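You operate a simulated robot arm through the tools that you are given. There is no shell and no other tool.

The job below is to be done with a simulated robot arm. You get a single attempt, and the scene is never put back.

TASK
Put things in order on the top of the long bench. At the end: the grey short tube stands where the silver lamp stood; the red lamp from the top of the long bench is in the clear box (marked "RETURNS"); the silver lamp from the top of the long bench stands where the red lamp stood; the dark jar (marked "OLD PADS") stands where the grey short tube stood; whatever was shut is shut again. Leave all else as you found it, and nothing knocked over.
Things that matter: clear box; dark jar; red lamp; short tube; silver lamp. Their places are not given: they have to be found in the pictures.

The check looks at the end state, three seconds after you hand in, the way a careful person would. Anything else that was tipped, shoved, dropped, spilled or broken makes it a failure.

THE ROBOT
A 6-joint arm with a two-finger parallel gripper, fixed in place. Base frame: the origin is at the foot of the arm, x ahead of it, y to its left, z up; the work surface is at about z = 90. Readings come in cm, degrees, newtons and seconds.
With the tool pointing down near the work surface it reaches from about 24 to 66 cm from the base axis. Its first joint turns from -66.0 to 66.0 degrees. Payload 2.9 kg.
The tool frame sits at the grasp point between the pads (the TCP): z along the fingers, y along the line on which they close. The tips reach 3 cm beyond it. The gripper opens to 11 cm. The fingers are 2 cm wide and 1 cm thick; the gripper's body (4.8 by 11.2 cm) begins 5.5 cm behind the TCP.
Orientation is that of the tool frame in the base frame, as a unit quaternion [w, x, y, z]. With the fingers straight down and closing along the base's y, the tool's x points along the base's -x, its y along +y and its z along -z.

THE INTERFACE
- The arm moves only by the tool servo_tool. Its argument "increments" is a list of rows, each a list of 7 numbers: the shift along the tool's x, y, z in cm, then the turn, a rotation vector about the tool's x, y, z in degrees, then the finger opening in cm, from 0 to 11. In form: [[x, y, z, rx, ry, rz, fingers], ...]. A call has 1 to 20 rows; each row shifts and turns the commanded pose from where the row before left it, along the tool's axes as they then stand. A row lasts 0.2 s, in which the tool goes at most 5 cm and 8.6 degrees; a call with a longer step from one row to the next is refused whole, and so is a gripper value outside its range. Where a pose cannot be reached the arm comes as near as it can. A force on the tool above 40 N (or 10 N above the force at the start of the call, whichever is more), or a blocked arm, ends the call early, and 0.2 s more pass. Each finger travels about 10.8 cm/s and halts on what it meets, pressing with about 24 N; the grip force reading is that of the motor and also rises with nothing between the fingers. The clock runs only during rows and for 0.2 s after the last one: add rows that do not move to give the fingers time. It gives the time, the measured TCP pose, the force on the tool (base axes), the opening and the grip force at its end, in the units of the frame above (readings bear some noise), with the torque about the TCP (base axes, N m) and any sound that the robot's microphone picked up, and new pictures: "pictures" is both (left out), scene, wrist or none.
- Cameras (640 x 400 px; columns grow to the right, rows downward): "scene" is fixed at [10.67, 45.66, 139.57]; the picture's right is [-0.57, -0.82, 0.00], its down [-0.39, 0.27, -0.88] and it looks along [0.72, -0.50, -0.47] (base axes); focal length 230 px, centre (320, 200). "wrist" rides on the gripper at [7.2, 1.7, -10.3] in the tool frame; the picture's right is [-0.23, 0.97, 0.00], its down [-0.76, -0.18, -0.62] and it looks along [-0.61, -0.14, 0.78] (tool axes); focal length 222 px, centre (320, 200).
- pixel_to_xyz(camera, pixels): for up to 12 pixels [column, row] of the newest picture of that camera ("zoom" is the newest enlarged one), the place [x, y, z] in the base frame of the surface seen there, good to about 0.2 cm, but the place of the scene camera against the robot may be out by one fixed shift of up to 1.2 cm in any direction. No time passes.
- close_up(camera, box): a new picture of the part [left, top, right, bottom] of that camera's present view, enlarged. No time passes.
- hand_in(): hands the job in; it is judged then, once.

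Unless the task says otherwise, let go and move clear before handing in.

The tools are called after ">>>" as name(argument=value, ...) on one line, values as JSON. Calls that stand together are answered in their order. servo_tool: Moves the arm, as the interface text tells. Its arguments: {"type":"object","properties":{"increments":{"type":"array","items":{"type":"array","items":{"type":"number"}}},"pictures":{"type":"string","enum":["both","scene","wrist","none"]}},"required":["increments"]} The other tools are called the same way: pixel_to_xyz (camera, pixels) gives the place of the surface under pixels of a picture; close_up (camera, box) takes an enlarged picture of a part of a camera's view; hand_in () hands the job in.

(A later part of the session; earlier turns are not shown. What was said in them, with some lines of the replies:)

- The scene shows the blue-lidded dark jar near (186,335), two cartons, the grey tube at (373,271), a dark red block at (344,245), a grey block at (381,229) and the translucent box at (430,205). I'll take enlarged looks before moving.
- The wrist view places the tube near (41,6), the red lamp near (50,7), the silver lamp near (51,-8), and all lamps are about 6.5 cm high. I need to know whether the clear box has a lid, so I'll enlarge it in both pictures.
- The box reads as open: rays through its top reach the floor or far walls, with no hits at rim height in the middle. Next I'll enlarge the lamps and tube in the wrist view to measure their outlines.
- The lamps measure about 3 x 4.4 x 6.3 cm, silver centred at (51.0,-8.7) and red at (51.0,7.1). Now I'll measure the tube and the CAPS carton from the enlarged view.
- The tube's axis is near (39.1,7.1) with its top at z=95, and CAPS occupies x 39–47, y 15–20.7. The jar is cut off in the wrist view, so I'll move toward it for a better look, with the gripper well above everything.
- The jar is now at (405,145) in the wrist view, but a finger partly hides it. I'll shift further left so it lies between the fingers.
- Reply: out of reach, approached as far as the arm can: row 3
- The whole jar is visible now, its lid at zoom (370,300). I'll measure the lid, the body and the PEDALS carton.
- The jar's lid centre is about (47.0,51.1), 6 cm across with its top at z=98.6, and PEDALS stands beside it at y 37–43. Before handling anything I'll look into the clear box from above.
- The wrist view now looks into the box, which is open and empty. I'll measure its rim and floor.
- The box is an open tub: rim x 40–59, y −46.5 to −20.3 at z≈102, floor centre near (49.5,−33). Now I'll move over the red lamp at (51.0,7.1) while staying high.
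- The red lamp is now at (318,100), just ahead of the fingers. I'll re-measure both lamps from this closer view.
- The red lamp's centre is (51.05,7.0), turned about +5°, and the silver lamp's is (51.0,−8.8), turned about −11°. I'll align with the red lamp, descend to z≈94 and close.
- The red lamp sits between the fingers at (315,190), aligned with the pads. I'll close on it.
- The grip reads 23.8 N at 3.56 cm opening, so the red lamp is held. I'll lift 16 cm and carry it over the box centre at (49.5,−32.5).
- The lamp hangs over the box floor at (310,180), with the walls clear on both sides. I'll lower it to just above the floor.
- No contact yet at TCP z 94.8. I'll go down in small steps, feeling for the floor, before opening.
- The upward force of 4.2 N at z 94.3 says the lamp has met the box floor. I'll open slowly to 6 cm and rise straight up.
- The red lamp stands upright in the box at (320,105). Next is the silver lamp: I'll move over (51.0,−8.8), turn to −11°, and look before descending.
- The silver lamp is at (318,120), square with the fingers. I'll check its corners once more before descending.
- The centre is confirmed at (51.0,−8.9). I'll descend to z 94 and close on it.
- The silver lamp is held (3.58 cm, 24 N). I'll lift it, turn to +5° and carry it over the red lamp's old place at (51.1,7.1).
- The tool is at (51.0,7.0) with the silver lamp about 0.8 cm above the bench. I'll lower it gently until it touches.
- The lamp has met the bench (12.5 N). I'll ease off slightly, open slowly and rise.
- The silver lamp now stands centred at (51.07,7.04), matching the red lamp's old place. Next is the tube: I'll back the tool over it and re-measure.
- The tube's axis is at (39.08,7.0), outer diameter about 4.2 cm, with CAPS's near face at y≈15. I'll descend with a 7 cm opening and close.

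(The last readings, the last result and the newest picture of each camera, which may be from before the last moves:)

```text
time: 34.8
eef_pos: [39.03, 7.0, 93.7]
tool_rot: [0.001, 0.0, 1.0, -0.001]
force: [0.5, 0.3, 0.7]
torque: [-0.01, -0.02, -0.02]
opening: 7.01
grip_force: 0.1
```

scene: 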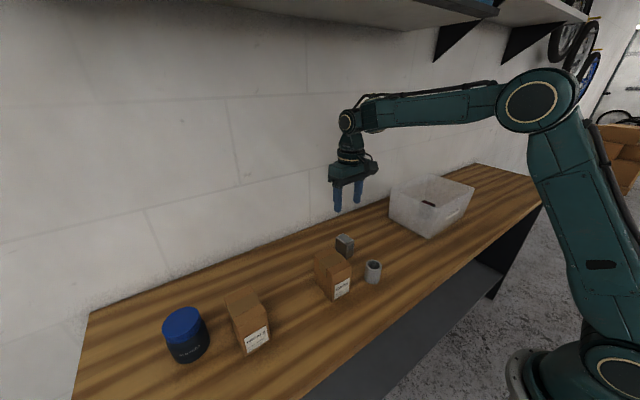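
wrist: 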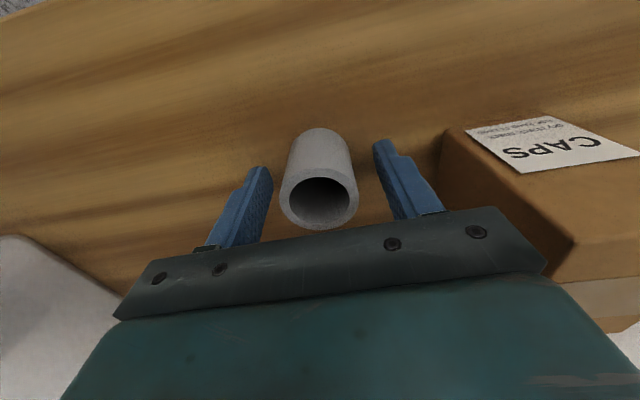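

The tube sits centred between the fingers at (318,180). I'll close on it.

>>> servo_tool(increments=[[0, 0, 0, 0, 0, 0, 5.5], [0, 0, 0, 0, 0, 0, 4], [0, 0, 0, 0, 0, 0, 3], [0, 0, 0, 0, 0, 0, 3]], pictures="wrist")

```text
time: 35.8
eef_pos: [39.06, 6.93, 93.67]
tool_rot: [0.001, 0.0, 1.0, -0.001]
force: [-0.2, 0.3, 0.9]
torque: [0.03, -0.07, -0.02]
opening: 4.09
grip_force: 23.7
```

wrist: 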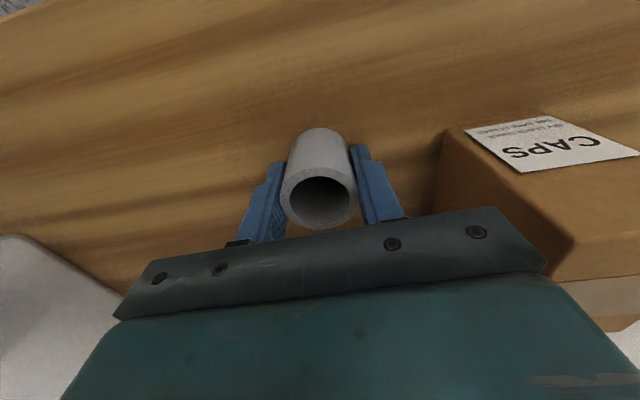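

The tube is held at 4.09 cm. I'll lift it 10 cm and carry it to the silver lamp's old place at (51.0,−8.85).

>>> servo_tool(increments=[[0, 0, -2, 0, 0, 0, 3], [0, 0, -4, 0, 0, 0, 3], [0, 0, -4, 0, 0, 0, 3], [-2.39, -3.16, 0, 0, 0, 0, 3], [-2.39, -3.16, 0, 0, 0, 0, 3], [-2.39, -3.16, 0, 0, 0, 0, 3], [-2.39, -3.16, 0, 0, 0, 0, 3], [-2.39, -3.16, 0, 0, 0, 0, 3], [0, 0, 0, 0, 0, 0, 3], [0, 0, 4, 0, 0, 0, 3], [0, 0, 3.5, 0, 0, 0, 3], [0, 0, 1.7, 0, 0, 0, 3], [0, 0, 0, 0, 0, 0, 3]], pictures="both")

```text
time: 38.6
eef_pos: [51.18, -8.83, 94.6]
tool_rot: [0.0, -0.001, 1.0, 0.0]
force: [-0.8, -0.3, -1.6]
torque: [0.0, 0.02, 0.0]
opening: 4.14
grip_force: 23.7
```

scene: 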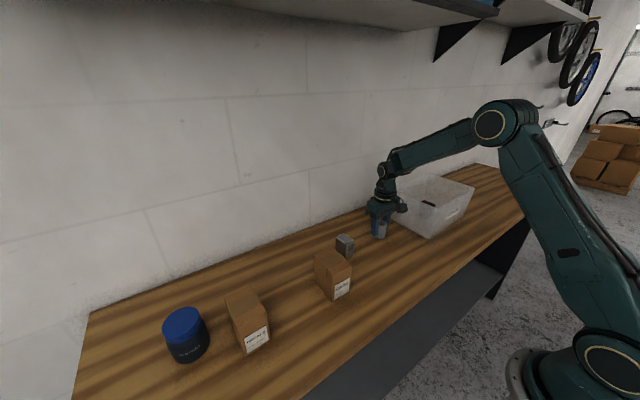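
wrist: 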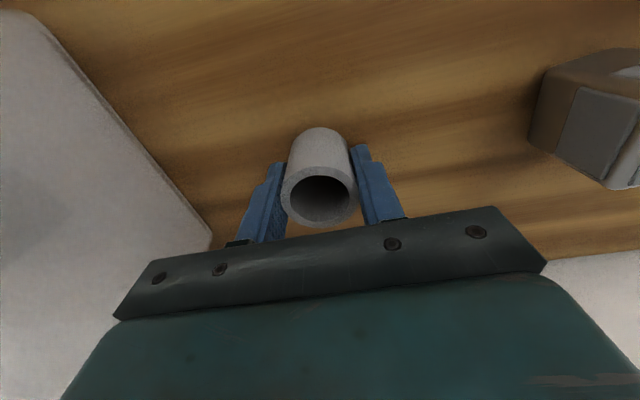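

The tube is held about 0.8 cm above the silver lamp's old place. I'll lower it until it touches.

>>> servo_tool(increments=[[0, 0, 0.4, 0, 0, 0, 3], [0, 0, 0.2, 0, 0, 0, 3], [0, 0, 0.1, 0, 0, 0, 3], [0, 0, 0.1, 0, 0, 0, 3], [0, 0, 0, 0, 0, 0, 3]], pictures="none")

```text
time: 39.8
eef_pos: [51.01, -8.85, 93.94]
tool_rot: [-0.001, -0.001, 1.0, 0.0]
force: [-3.5, 0.0, 8.0]
torque: [0.02, 0.2, 0.0]
opening: 4.15
grip_force: 24.2
```

It has touched down (8 N). I'll ease off, open and rise.

>>> servo_tool(increments=[[0, 0, -0.05, 0, 0, 0, 3], [0, 0, 0, 0, 0, 0, 4.8], [0, 0, 0, 0, 0, 0, 5.5], [0, 0, 0, 0, 0, 0, 7], [0, 0, 0, 0, 0, 0, 7], [0, 0, -1, 0, 0, 0, 7], [0, 0, -3, 0, 0, 0, 7], [0, 0, -4, 0, 0, 0, 7], [0, 0, -4, 0, 0, 0, 7], [0, 0, -4, 0, 0, 0, 7], [0, 0, 0, 0, 0, 0, 7]], pictures="both")

>>> close_up(camera="wrist", box=[240, 40, 400, 140])

```text
time: 42.2
eef_pos: [50.96, -8.78, 109.86]
tool_rot: [0.0, 0.0, 1.0, 0.0]
force: [0.5, 0.4, 0.5]
torque: [0.0, 0.03, 0.03]
opening: 7.01
grip_force: 0.1
```

scene: 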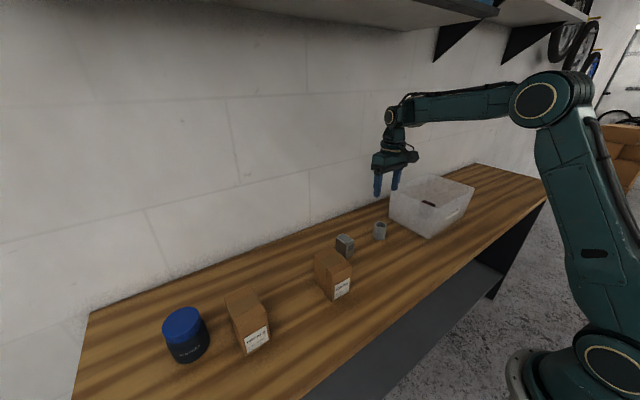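
wrist: 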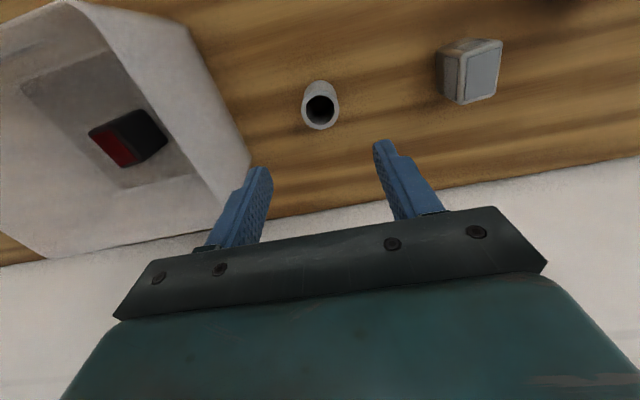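

```text
4.00 times, centred on (320, 90) of wrist
```

zoom: 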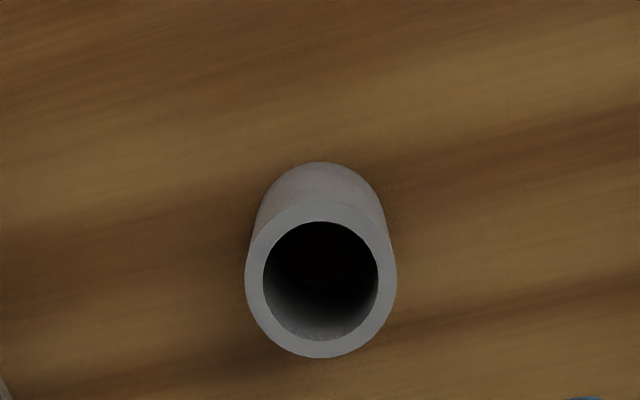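

The tube stands upright at wrist (320,105). I'll check its position numerically.

>>> pixel_to_xyz(camera="zoom", pixels=[[252, 275], [390, 280], [322, 350], [322, 210], [275, 225], [370, 335]])

```text
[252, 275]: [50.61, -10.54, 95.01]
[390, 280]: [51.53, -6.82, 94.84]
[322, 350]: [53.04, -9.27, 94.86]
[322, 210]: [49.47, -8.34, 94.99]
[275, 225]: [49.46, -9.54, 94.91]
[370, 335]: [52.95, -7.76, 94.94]
```

The tube centre reads (51.1,−8.7), right on the silver lamp's old place. The jar at (47,51) is 69 cm out, so I'll approach it with the tool tilted outward about 20°, first moving to a safe spot in front of it.

>>> servo_tool(increments=[[1.385, 4.138, -0.15, 0, 0, 0, 9], [1.385, 4.138, -0.15, 0, 0, 0, 9], [1.385, 4.138, -0.15, 0, 0, 0, 9], [1.385, 4.138, -0.15, 0, 0, 0, 9], [1.385, 4.138, -0.15, 0, 0, 0, 9], [1.385, 4.138, -0.15, 0, 0, 0, 9], [1.385, 4.138, -0.15, 0, 0, 0, 9], [1.385, 4.138, -0.15, 0, 0, 0, 9], [1.385, 4.138, -0.15, 0, 0, 0, 9], [1.385, 4.138, -0.15, 0, 0, 0, 9], [1.385, 4.138, -0.15, 0, 0, 0, 9], [1.385, 4.138, -0.15, 0, 0, 0, 9], [1.385, 4.138, -0.15, 0, 0, 0, 9], [0, 0, 0, 0, 0, -5, 9], [0, 0, 0, 0, 0, -5, 9], [0, 0, 0, 0, -6.667, 0, 9], [0, 0, 0, 0, -6.667, 0, 9], [0, 0, 0, 0, -6.667, 0, 9], [0, 0, 0, 0, 0, 0, 9]], pictures="both")

```text
time: 46.2
eef_pos: [33.12, 45.1, 111.86]
tool_rot: [0.174, -0.086, 0.981, 0.015]
force: [0.4, -0.3, -0.1]
torque: [-0.03, 0.02, -0.01]
opening: 8.96
grip_force: 0.1
```

scene: 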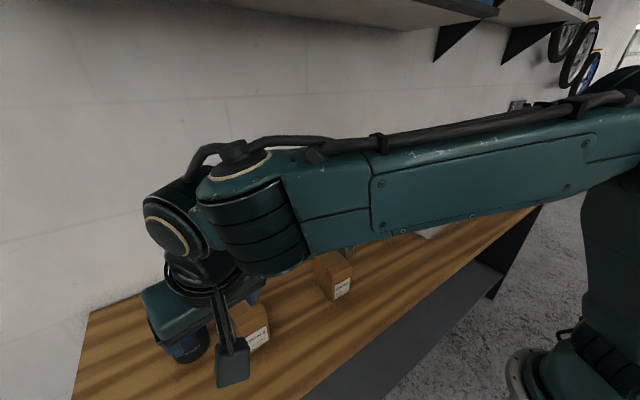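
wrist: 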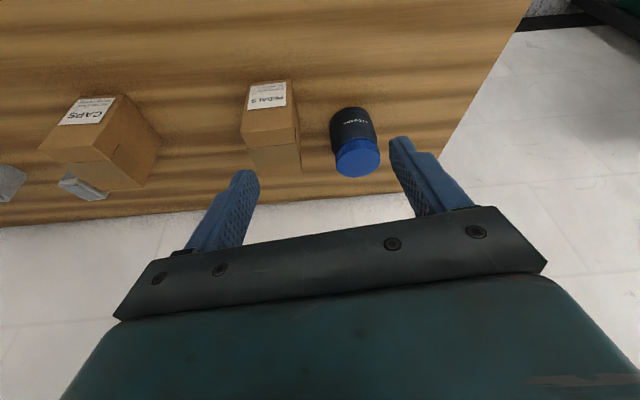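

The tilt and yaw are as intended, and the jar is in view at (355,145) just left of PEDALS's neighbour position. I'll re-measure the jar from here.

>>> close_up(camera="wrist", box=[230, 70, 410, 190])

```text
3.33 times, centred on (320, 130) of wrist
```

zoom: 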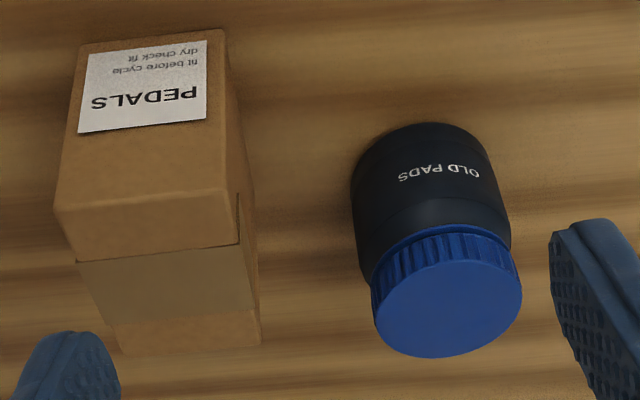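

>>> pixel_to_xyz(camera="zoom", pixels=[[375, 320], [520, 298], [450, 352], [442, 265], [448, 310], [395, 345], [505, 325], [385, 285], [500, 260], [352, 195], [498, 180], [420, 126]])

>>> pixel_to_xyz(camera="zoom", pixels=[[355, 190], [360, 240], [425, 130], [425, 180], [430, 225], [508, 230], [370, 300], [435, 250], [490, 170], [362, 170], [240, 250], [255, 330]])

```text
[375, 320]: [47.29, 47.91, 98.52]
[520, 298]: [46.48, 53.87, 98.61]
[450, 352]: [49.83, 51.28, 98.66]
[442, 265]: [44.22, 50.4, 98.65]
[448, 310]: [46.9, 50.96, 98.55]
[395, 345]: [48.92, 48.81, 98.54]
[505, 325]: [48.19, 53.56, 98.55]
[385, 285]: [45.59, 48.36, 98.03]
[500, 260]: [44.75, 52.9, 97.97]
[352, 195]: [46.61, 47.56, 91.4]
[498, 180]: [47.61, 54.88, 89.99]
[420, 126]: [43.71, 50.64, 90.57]
```

```text
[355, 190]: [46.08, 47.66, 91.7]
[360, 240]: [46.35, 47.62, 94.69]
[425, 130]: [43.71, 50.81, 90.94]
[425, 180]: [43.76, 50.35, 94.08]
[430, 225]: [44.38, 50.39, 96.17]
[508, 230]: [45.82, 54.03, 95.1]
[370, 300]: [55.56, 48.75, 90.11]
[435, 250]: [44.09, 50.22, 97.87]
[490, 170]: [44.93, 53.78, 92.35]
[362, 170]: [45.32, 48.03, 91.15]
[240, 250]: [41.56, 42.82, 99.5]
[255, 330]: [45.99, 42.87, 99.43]
```

The jar axis is at about (47.0,50.95), body radius ≈3.35 and lid radius 3.0. I'll move to a pre-grasp 10 cm back along the tool axis and check.

>>> servo_tool(increments=[[-1.912, 0.839, 2.954, 0, 0, 0, 9], [-1.912, 0.839, 2.954, 0, 0, 0, 9], [-1.912, 0.839, 2.954, 0, 0, 0, 9], [-1.912, 0.839, 2.954, 0, 0, 0, 9], [0, 0, 0, 0, 0, 0, 9]], pictures="both")

```text
time: 47.4
eef_pos: [43.89, 50.38, 103.29]
tool_rot: [0.173, -0.086, 0.981, 0.015]
force: [0.5, -0.4, 0.2]
torque: [-0.01, 0.01, 0.0]
opening: 9.01
grip_force: 0.0
```

scene: 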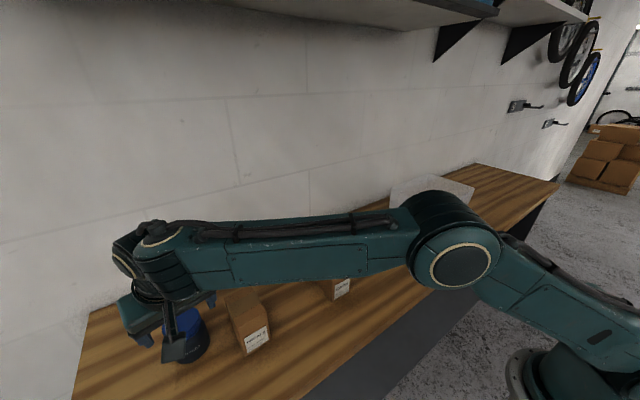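
wrist: 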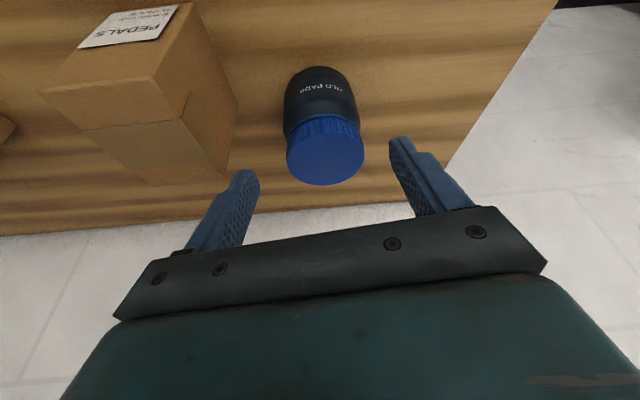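

The jar lies centred between the fingers (lid at (325,155), fingers at 245 and 400). I'll advance along the tool axis in two stages.

>>> servo_tool(increments=[[0, 0, 2.5, 0, 0, 0, 9], [0, 0, 2.5, 0, 0, 0, 9], [0, 0, 2, 0, 0, 0, 9], [0, 0, 0, 0, 0, 0, 9]], pictures="both")

```text
time: 48.4
eef_pos: [46.08, 50.64, 96.7]
tool_rot: [0.172, -0.087, 0.981, 0.015]
force: [0.0, -0.6, -0.5]
torque: [0.0, 0.0, 0.0]
opening: 9.02
grip_force: 0.0
```

scene: 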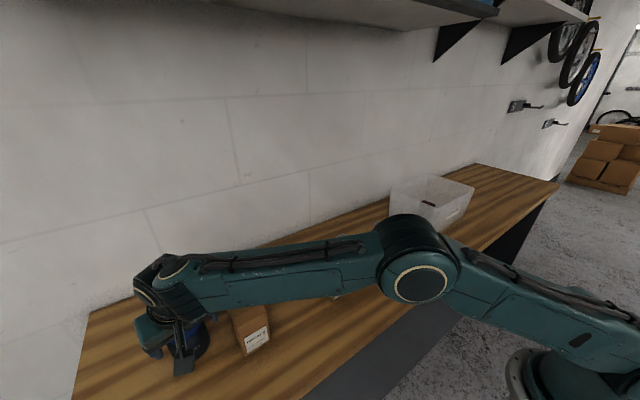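
wrist: 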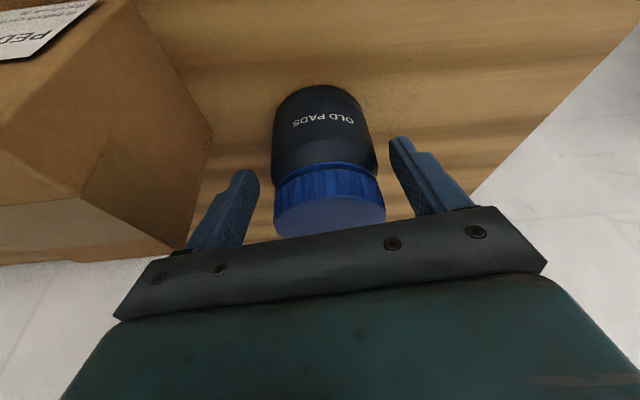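

At TCP z 96.7 everything is clear, with the jar about 0.2 cm to the right of centre. To keep the palm off the lid I'll stop at z≈94.8, then close.

>>> servo_tool(increments=[[-0.16, 0.1, 1.12, 0, 0, 0, 9], [-0.16, 0.1, 1.12, 0, 0, 0, 9], [0, 0, 0, 0, 0, 0, 9]], pictures="wrist")

```text
time: 49.2
eef_pos: [47.02, 51.12, 94.79]
tool_rot: [0.174, -0.086, 0.981, 0.015]
force: [-0.5, -0.9, 0.6]
torque: [0.01, -0.03, 0.03]
opening: 8.98
grip_force: 0.2
```

wrist: 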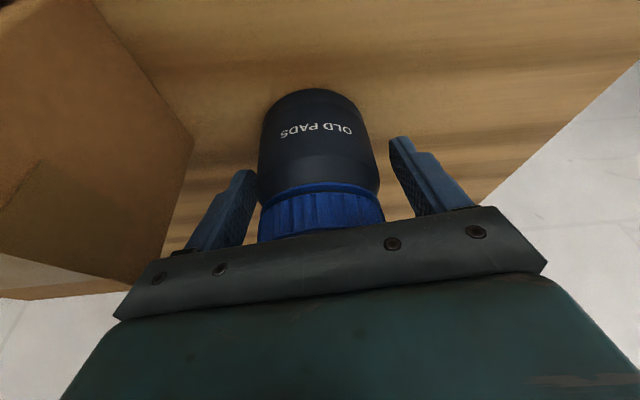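

The fingers flank the jar body and the lid is clear of the palm. I'll close gently.

>>> servo_tool(increments=[[0, 0, 0, 0, 0, 0, 8], [0, 0, 0, 0, 0, 0, 7], [0, 0, 0, 0, 0, 0, 6], [0, 0, 0, 0, 0, 0, 5], [0, 0, 0, 0, 0, 0, 5]], pictures="wrist")

```text
time: 50.4
eef_pos: [47.04, 51.06, 94.73]
tool_rot: [0.173, -0.085, 0.981, 0.015]
force: [0.0, 0.1, 0.3]
torque: [0.03, -0.02, -0.01]
opening: 6.63
grip_force: 24.1
```

wrist: 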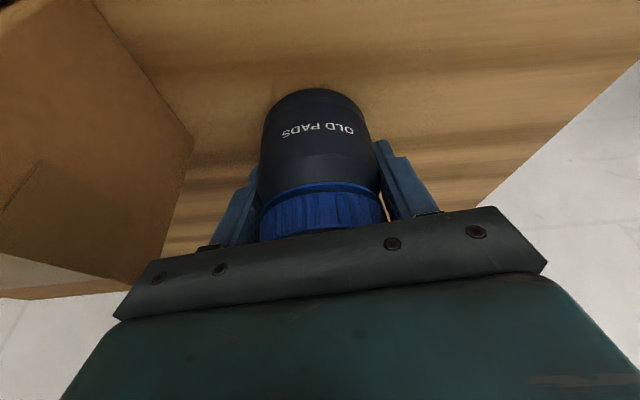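

The jar is held (6.63 cm, 24 N). I'll lift it 2 cm straight up as a test and check for slip or tilt.

>>> servo_tool(increments=[[-0.172, 0, -0.47, 0, 0, 0, 5], [-0.172, 0, -0.47, 0, 0, 0, 5], [-0.344, 0, -0.94, 0, 0, 0, 5], [0, 0, 0, 0, 0, 0, 5]], pictures="both")

```text
time: 51.4
eef_pos: [47.04, 51.06, 96.66]
tool_rot: [0.173, -0.086, 0.981, 0.015]
force: [0.0, 0.2, -1.2]
torque: [-0.02, 0.04, 0.0]
opening: 6.62
grip_force: 24.0
```

scene: 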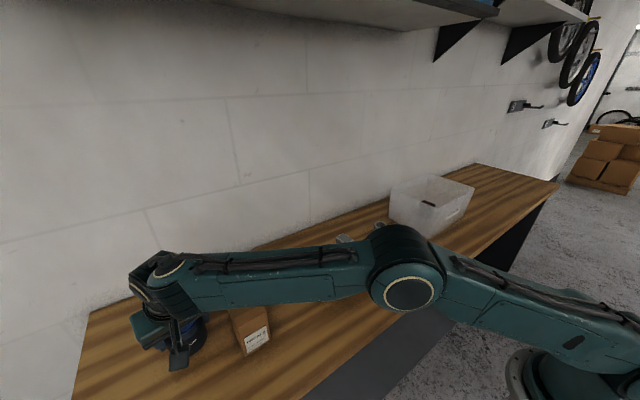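
wrist: 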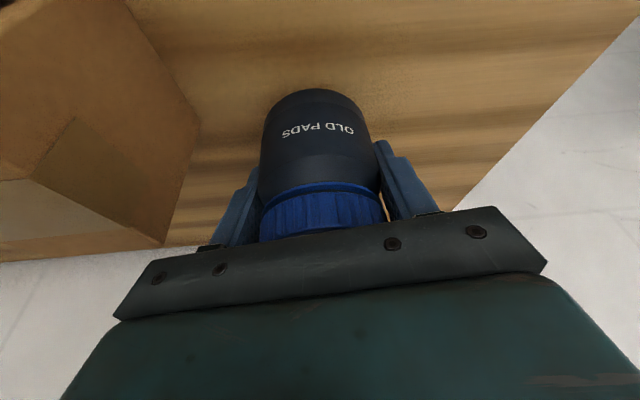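

The jar hasn't moved in the grip after lifting. I'll raise it further while drawing it back, then carry it above the cartons to a point over the tube's old place.

>>> servo_tool(increments=[[0.962, -0.091, -2.76, 0, 0, 0, 5], [0.962, -0.091, -2.76, 0, 0, 0, 5], [0.962, -0.091, -2.76, 0, 0, 0, 5], [0.962, -0.091, -2.76, 0, 0, 0, 5], [0.962, -0.091, -2.76, 0, 0, 0, 5], [0, 0, 0, 0, 0, 0, 5]], pictures="both")

```text
time: 52.8
eef_pos: [37.95, 49.14, 108.15]
tool_rot: [0.173, -0.086, 0.981, 0.014]
force: [-0.6, -0.7, -2.6]
torque: [0.0, 0.01, -0.04]
opening: 6.63
grip_force: 23.8
```

scene: 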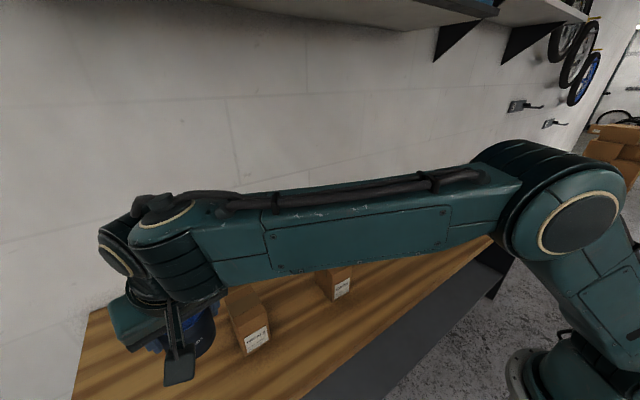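
wrist: 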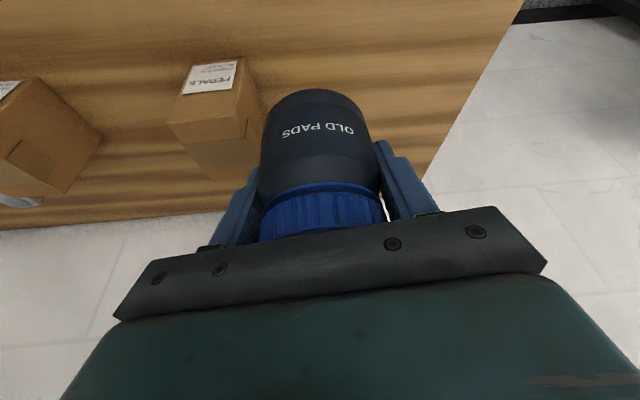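

The jar is firm in the grip at z 108, and its bottom at about 103 clears the cartons at 99.5. I'll carry it across toward (37,7).

>>> servo_tool(increments=[[0.646, -3.745, -0.428, 0, 0, 0, 5], [0.646, -3.745, -0.428, 0, 0, 0, 5], [0.646, -3.745, -0.428, 0, 0, 0, 5], [0.646, -3.745, -0.428, 0, 0, 0, 5], [0.646, -3.745, -0.428, 0, 0, 0, 5], [0.646, -3.745, -0.428, 0, 0, 0, 5], [0.646, -3.745, -0.428, 0, 0, 0, 5], [0.646, -3.745, -0.428, 0, 0, 0, 5], [0.646, -3.745, -0.428, 0, 0, 0, 5], [0.646, -3.745, -0.428, 0, 0, 0, 5], [0.646, -3.745, -0.428, 0, 0, 0, 5], [0, 0, 0, 0, 0, 0, 5], [0, 0, 0, 0, 0, 0, 5]], pictures="both")

```text
time: 55.6
eef_pos: [36.91, 7.0, 110.0]
tool_rot: [0.173, -0.086, 0.981, 0.015]
force: [-0.9, 0.3, -2.1]
torque: [-0.02, 0.02, 0.01]
opening: 6.6
grip_force: 24.0
```

scene: 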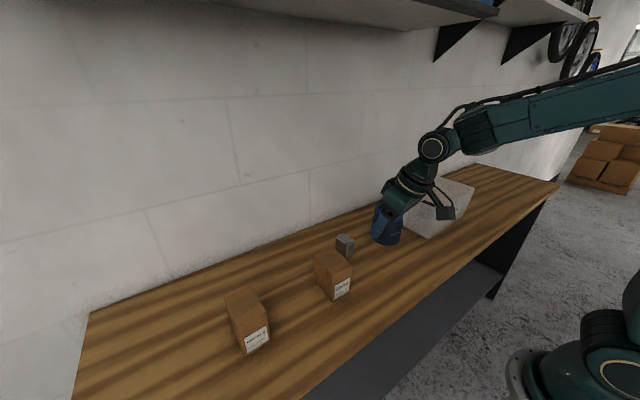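
wrist: 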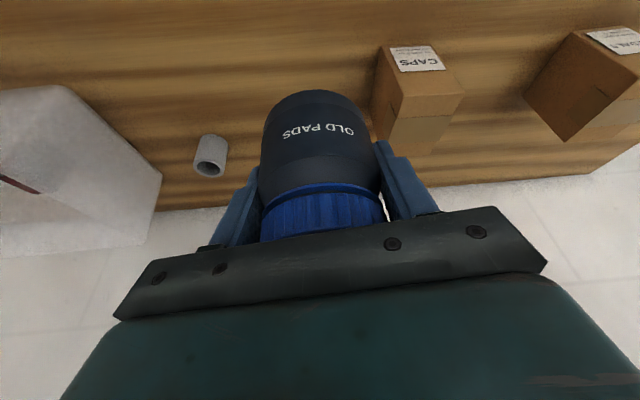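

The tube's old place at (39.08,7.0) is just ahead and empty. I'll descend to about 0.7 cm above the bench there.

>>> servo_tool(increments=[[0.607, -0.075, 2.889, 0, 0, 0, 5], [0.607, -0.075, 2.889, 0, 0, 0, 5], [0.607, -0.075, 2.889, 0, 0, 0, 5], [0.607, -0.075, 2.889, 0, 0, 0, 5], [0.607, -0.075, 2.889, 0, 0, 0, 5], [0, 0, 0, 0, 0, 0, 5]], pictures="both")

```text
time: 57.0
eef_pos: [39.15, 6.89, 95.31]
tool_rot: [0.173, -0.086, 0.981, 0.015]
force: [-0.3, -0.5, -2.3]
torque: [-0.03, -0.01, 0.01]
opening: 6.63
grip_force: 24.2
```

scene: 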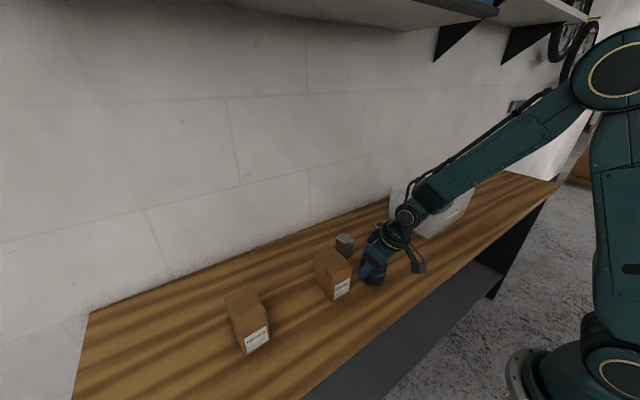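
wrist: 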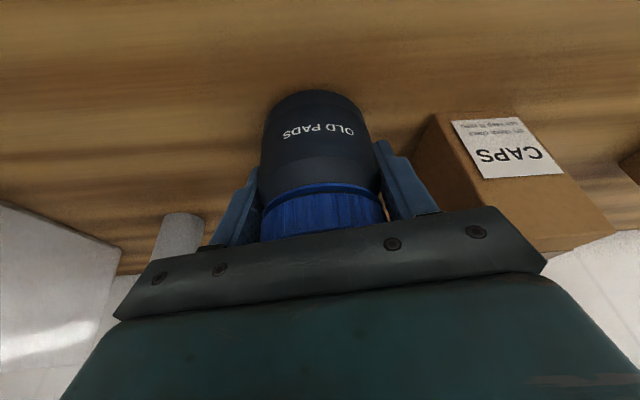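

The jar is upright over the spot, clear of CAPS on the right. I'll lower it in small vertical steps until it touches.

>>> servo_tool(increments=[[0.103, 0, 0.282, 0, 0, 0, 5], [0.052, 0, 0.141, 0, 0, 0, 5], [0.034, 0, 0.094, 0, 0, 0, 5], [0, 0, 0, 0, 0, 0, 5]], pictures="none")

```text
time: 58.0
eef_pos: [39.2, 6.99, 94.89]
tool_rot: [0.173, -0.086, 0.981, 0.016]
force: [1.0, 0.5, -1.2]
torque: [0.01, -0.01, 0.0]
opening: 6.6
grip_force: 23.4
```

>>> servo_tool(increments=[[0.034, 0, 0.094, 0, 0, 0, 5], [0.034, 0, 0.094, 0, 0, 0, 5], [0, 0, 0, 0, 0, 0, 5]], pictures="none")

```text
time: 58.8
eef_pos: [39.09, 6.89, 94.71]
tool_rot: [0.174, -0.086, 0.981, 0.016]
force: [-3.3, -1.3, 8.5]
torque: [0.13, 0.3, 0.07]
opening: 6.6
grip_force: 24.1
```

The jar has touched down (8.5 N at z 94.7). I'll ease off, open slowly to 8.6 cm and withdraw along the tool axis.

>>> servo_tool(increments=[[-0.017, 0, -0.047, 0, 0, 0, 5], [0, 0, 0, 0, 0, 0, 7.1], [0, 0, 0, 0, 0, 0, 7.8], [0, 0, 0, 0, 0, 0, 8.6], [0, 0, 0, 0, 0, 0, 8.6], [0, 0, -1, 0, 0, 0, 8.6], [0, 0, -2, 0, 0, 0, 8.6], [0, 0, -3, 0, 0, 0, 8.6], [0, 0, -3, 0, 0, 0, 8.6], [0, 0, -3, 0, 0, 0, 8.6], [0, 0, 0, 0, 0, 0, 8.6]], pictures="both")

>>> close_up(camera="wrist", box=[230, 40, 410, 190])

```text
time: 61.2
eef_pos: [35.11, 6.31, 105.96]
tool_rot: [0.173, -0.085, 0.981, 0.015]
force: [0.3, 1.0, -0.1]
torque: [0.01, 0.0, -0.01]
opening: 8.59
grip_force: 0.0
```

scene: 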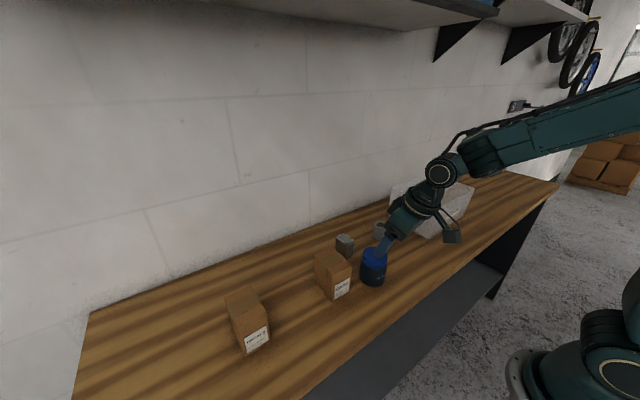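
wrist: 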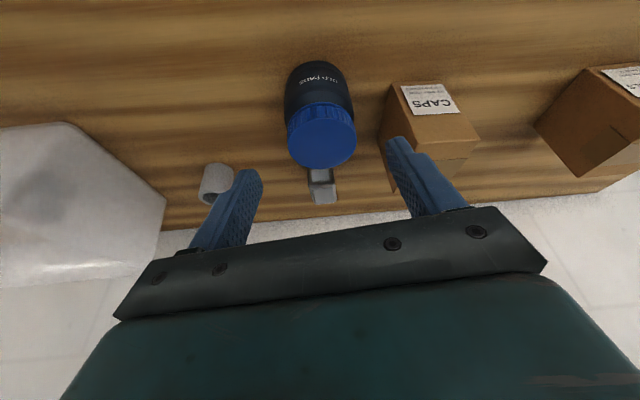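

```text
2.67 times, centred on (320, 115) of wrist
```

zoom: 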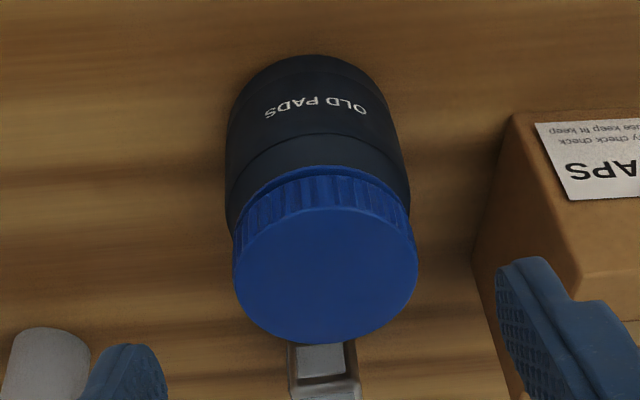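

The jar stands upright with its lid on. I'll check its position, then move up and clear for a final survey.

>>> pixel_to_xyz(camera="zoom", pixels=[[237, 280], [415, 265], [325, 338], [318, 212], [325, 275], [230, 180], [400, 150], [300, 60]])

>>> servo_tool(increments=[[0, 0, -4, 0, 0, 0, 9], [0, 0, -4, 0, 0, 0, 9], [0, 0, 0, 0, 6.667, 0, 9], [0, 0, 0, 0, 6.667, 0, 9], [0, 0, 0, 0, 6.667, 0, 9], [0, 0, -4, 0, 0, 5, 9], [0, 0, -3, 0, 0, 5, 9], [0, 0, 0, 0, 0, 0, 9]], pictures="both")

```text
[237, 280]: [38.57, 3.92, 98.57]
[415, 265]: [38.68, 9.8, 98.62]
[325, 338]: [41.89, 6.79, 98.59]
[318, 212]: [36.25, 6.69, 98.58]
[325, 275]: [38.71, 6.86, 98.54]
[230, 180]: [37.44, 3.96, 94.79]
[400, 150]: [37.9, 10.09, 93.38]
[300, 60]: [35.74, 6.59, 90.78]
```

```text
time: 63.0
eef_pos: [32.29, 5.77, 120.64]
tool_rot: [0.001, 0.001, 1.0, 0.0]
force: [-0.3, 0.1, 0.0]
torque: [0.0, 0.02, 0.02]
opening: 8.99
grip_force: 0.1
```

scene: 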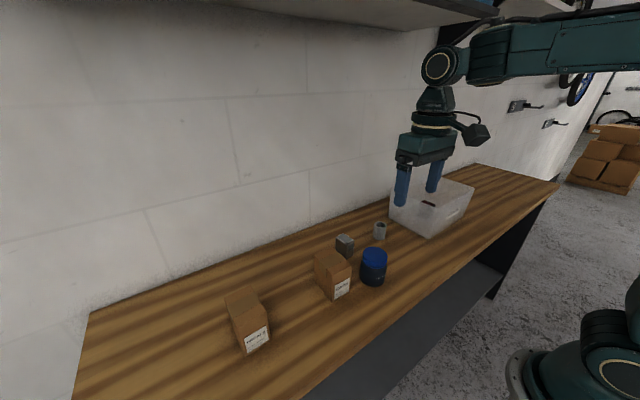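
wrist: 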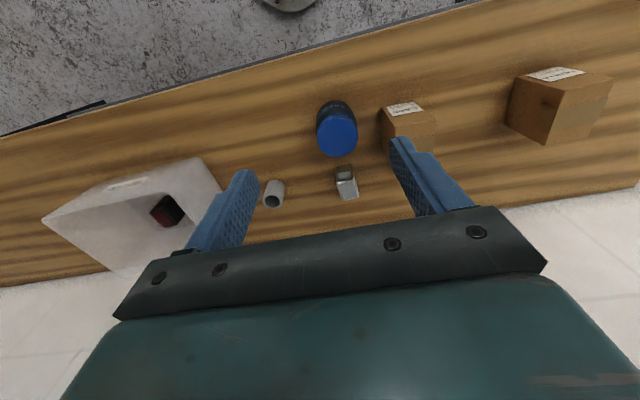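

The jar's centre is (39.05,6.87), within 0.15 cm of the tube's old place. I'll take final enlarged looks at both views before handing in.

>>> close_up(camera="scene", box=[210, 160, 500, 360])

>>> close_up(camera="wrist", box=[30, 60, 450, 290])

>>> pixel_to_xyz(camera="wrist", pixels=[[380, 108], [420, 106], [512, 78], [610, 82], [350, 190], [345, 175], [167, 210]])

```text
2.00 times, centred on (355, 260) of scene
```

zoom: 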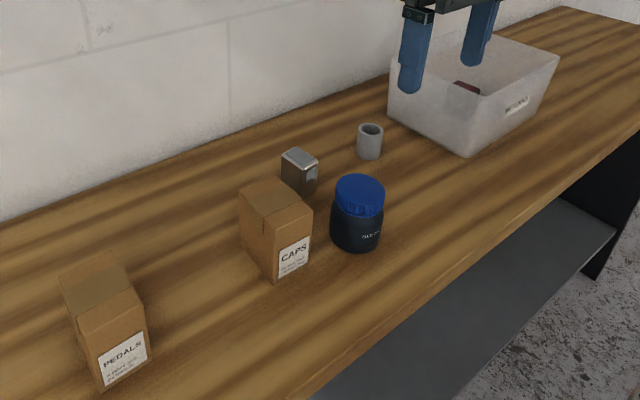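

```text
1.52 times, centred on (240, 175) of wrist
```

zoom: 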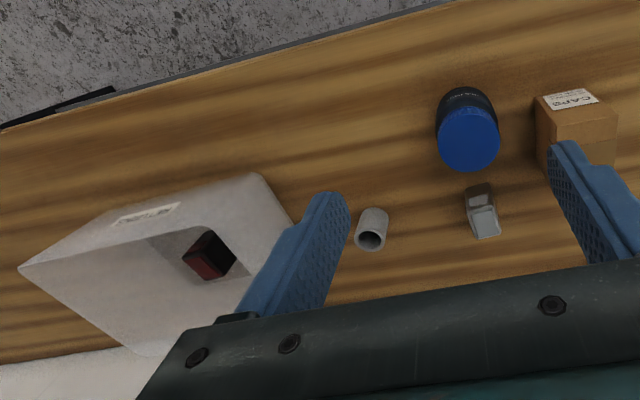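

```text
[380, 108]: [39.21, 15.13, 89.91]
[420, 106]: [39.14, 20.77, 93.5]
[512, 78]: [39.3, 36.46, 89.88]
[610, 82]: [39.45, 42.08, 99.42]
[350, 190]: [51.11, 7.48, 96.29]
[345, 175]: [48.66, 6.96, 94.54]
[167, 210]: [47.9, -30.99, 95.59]
```

The final pictures show the jar at the tube's old place, the silver lamp at the red lamp's, the tube at the silver lamp's and the red lamp upright in the RETURNS box. Both cartons are unmoved and the gripper is empty and clear, so I'm handing in.

>>> hand_in()

```text
The job is handed in.
```

The job is handed in, and all four moves were made. I checked the new positions in the last pictures before handing in; no result has come back from the check itself.

| Item | Where it is now | Centre now (x, y in cm) | Target centre (x, y in cm) |
|---|---|---|---|
| Grey short tube | where the silver lamp stood | (51.1, -8.7) | (51.0, -8.85) |
| Silver lamp | where the red lamp stood | (51.07, 7.04) | (51.05, 7.0) |
| Dark jar ("OLD PADS") | where the tube stood | (39.05, 6.87) | (39.08, 7.0) |
| Red lamp | upright inside the clear box ("RETURNS") | about (49, -32.5) | anywhere in the box |

The clear box has no lid, so nothing had to be opened. The jar was gripped by its body and its lid stayed on. The two cartons, "CAPS" and "PEDALS", are where they were, and nothing was knocked over. The gripper was empty and clear of everything when I handed in.
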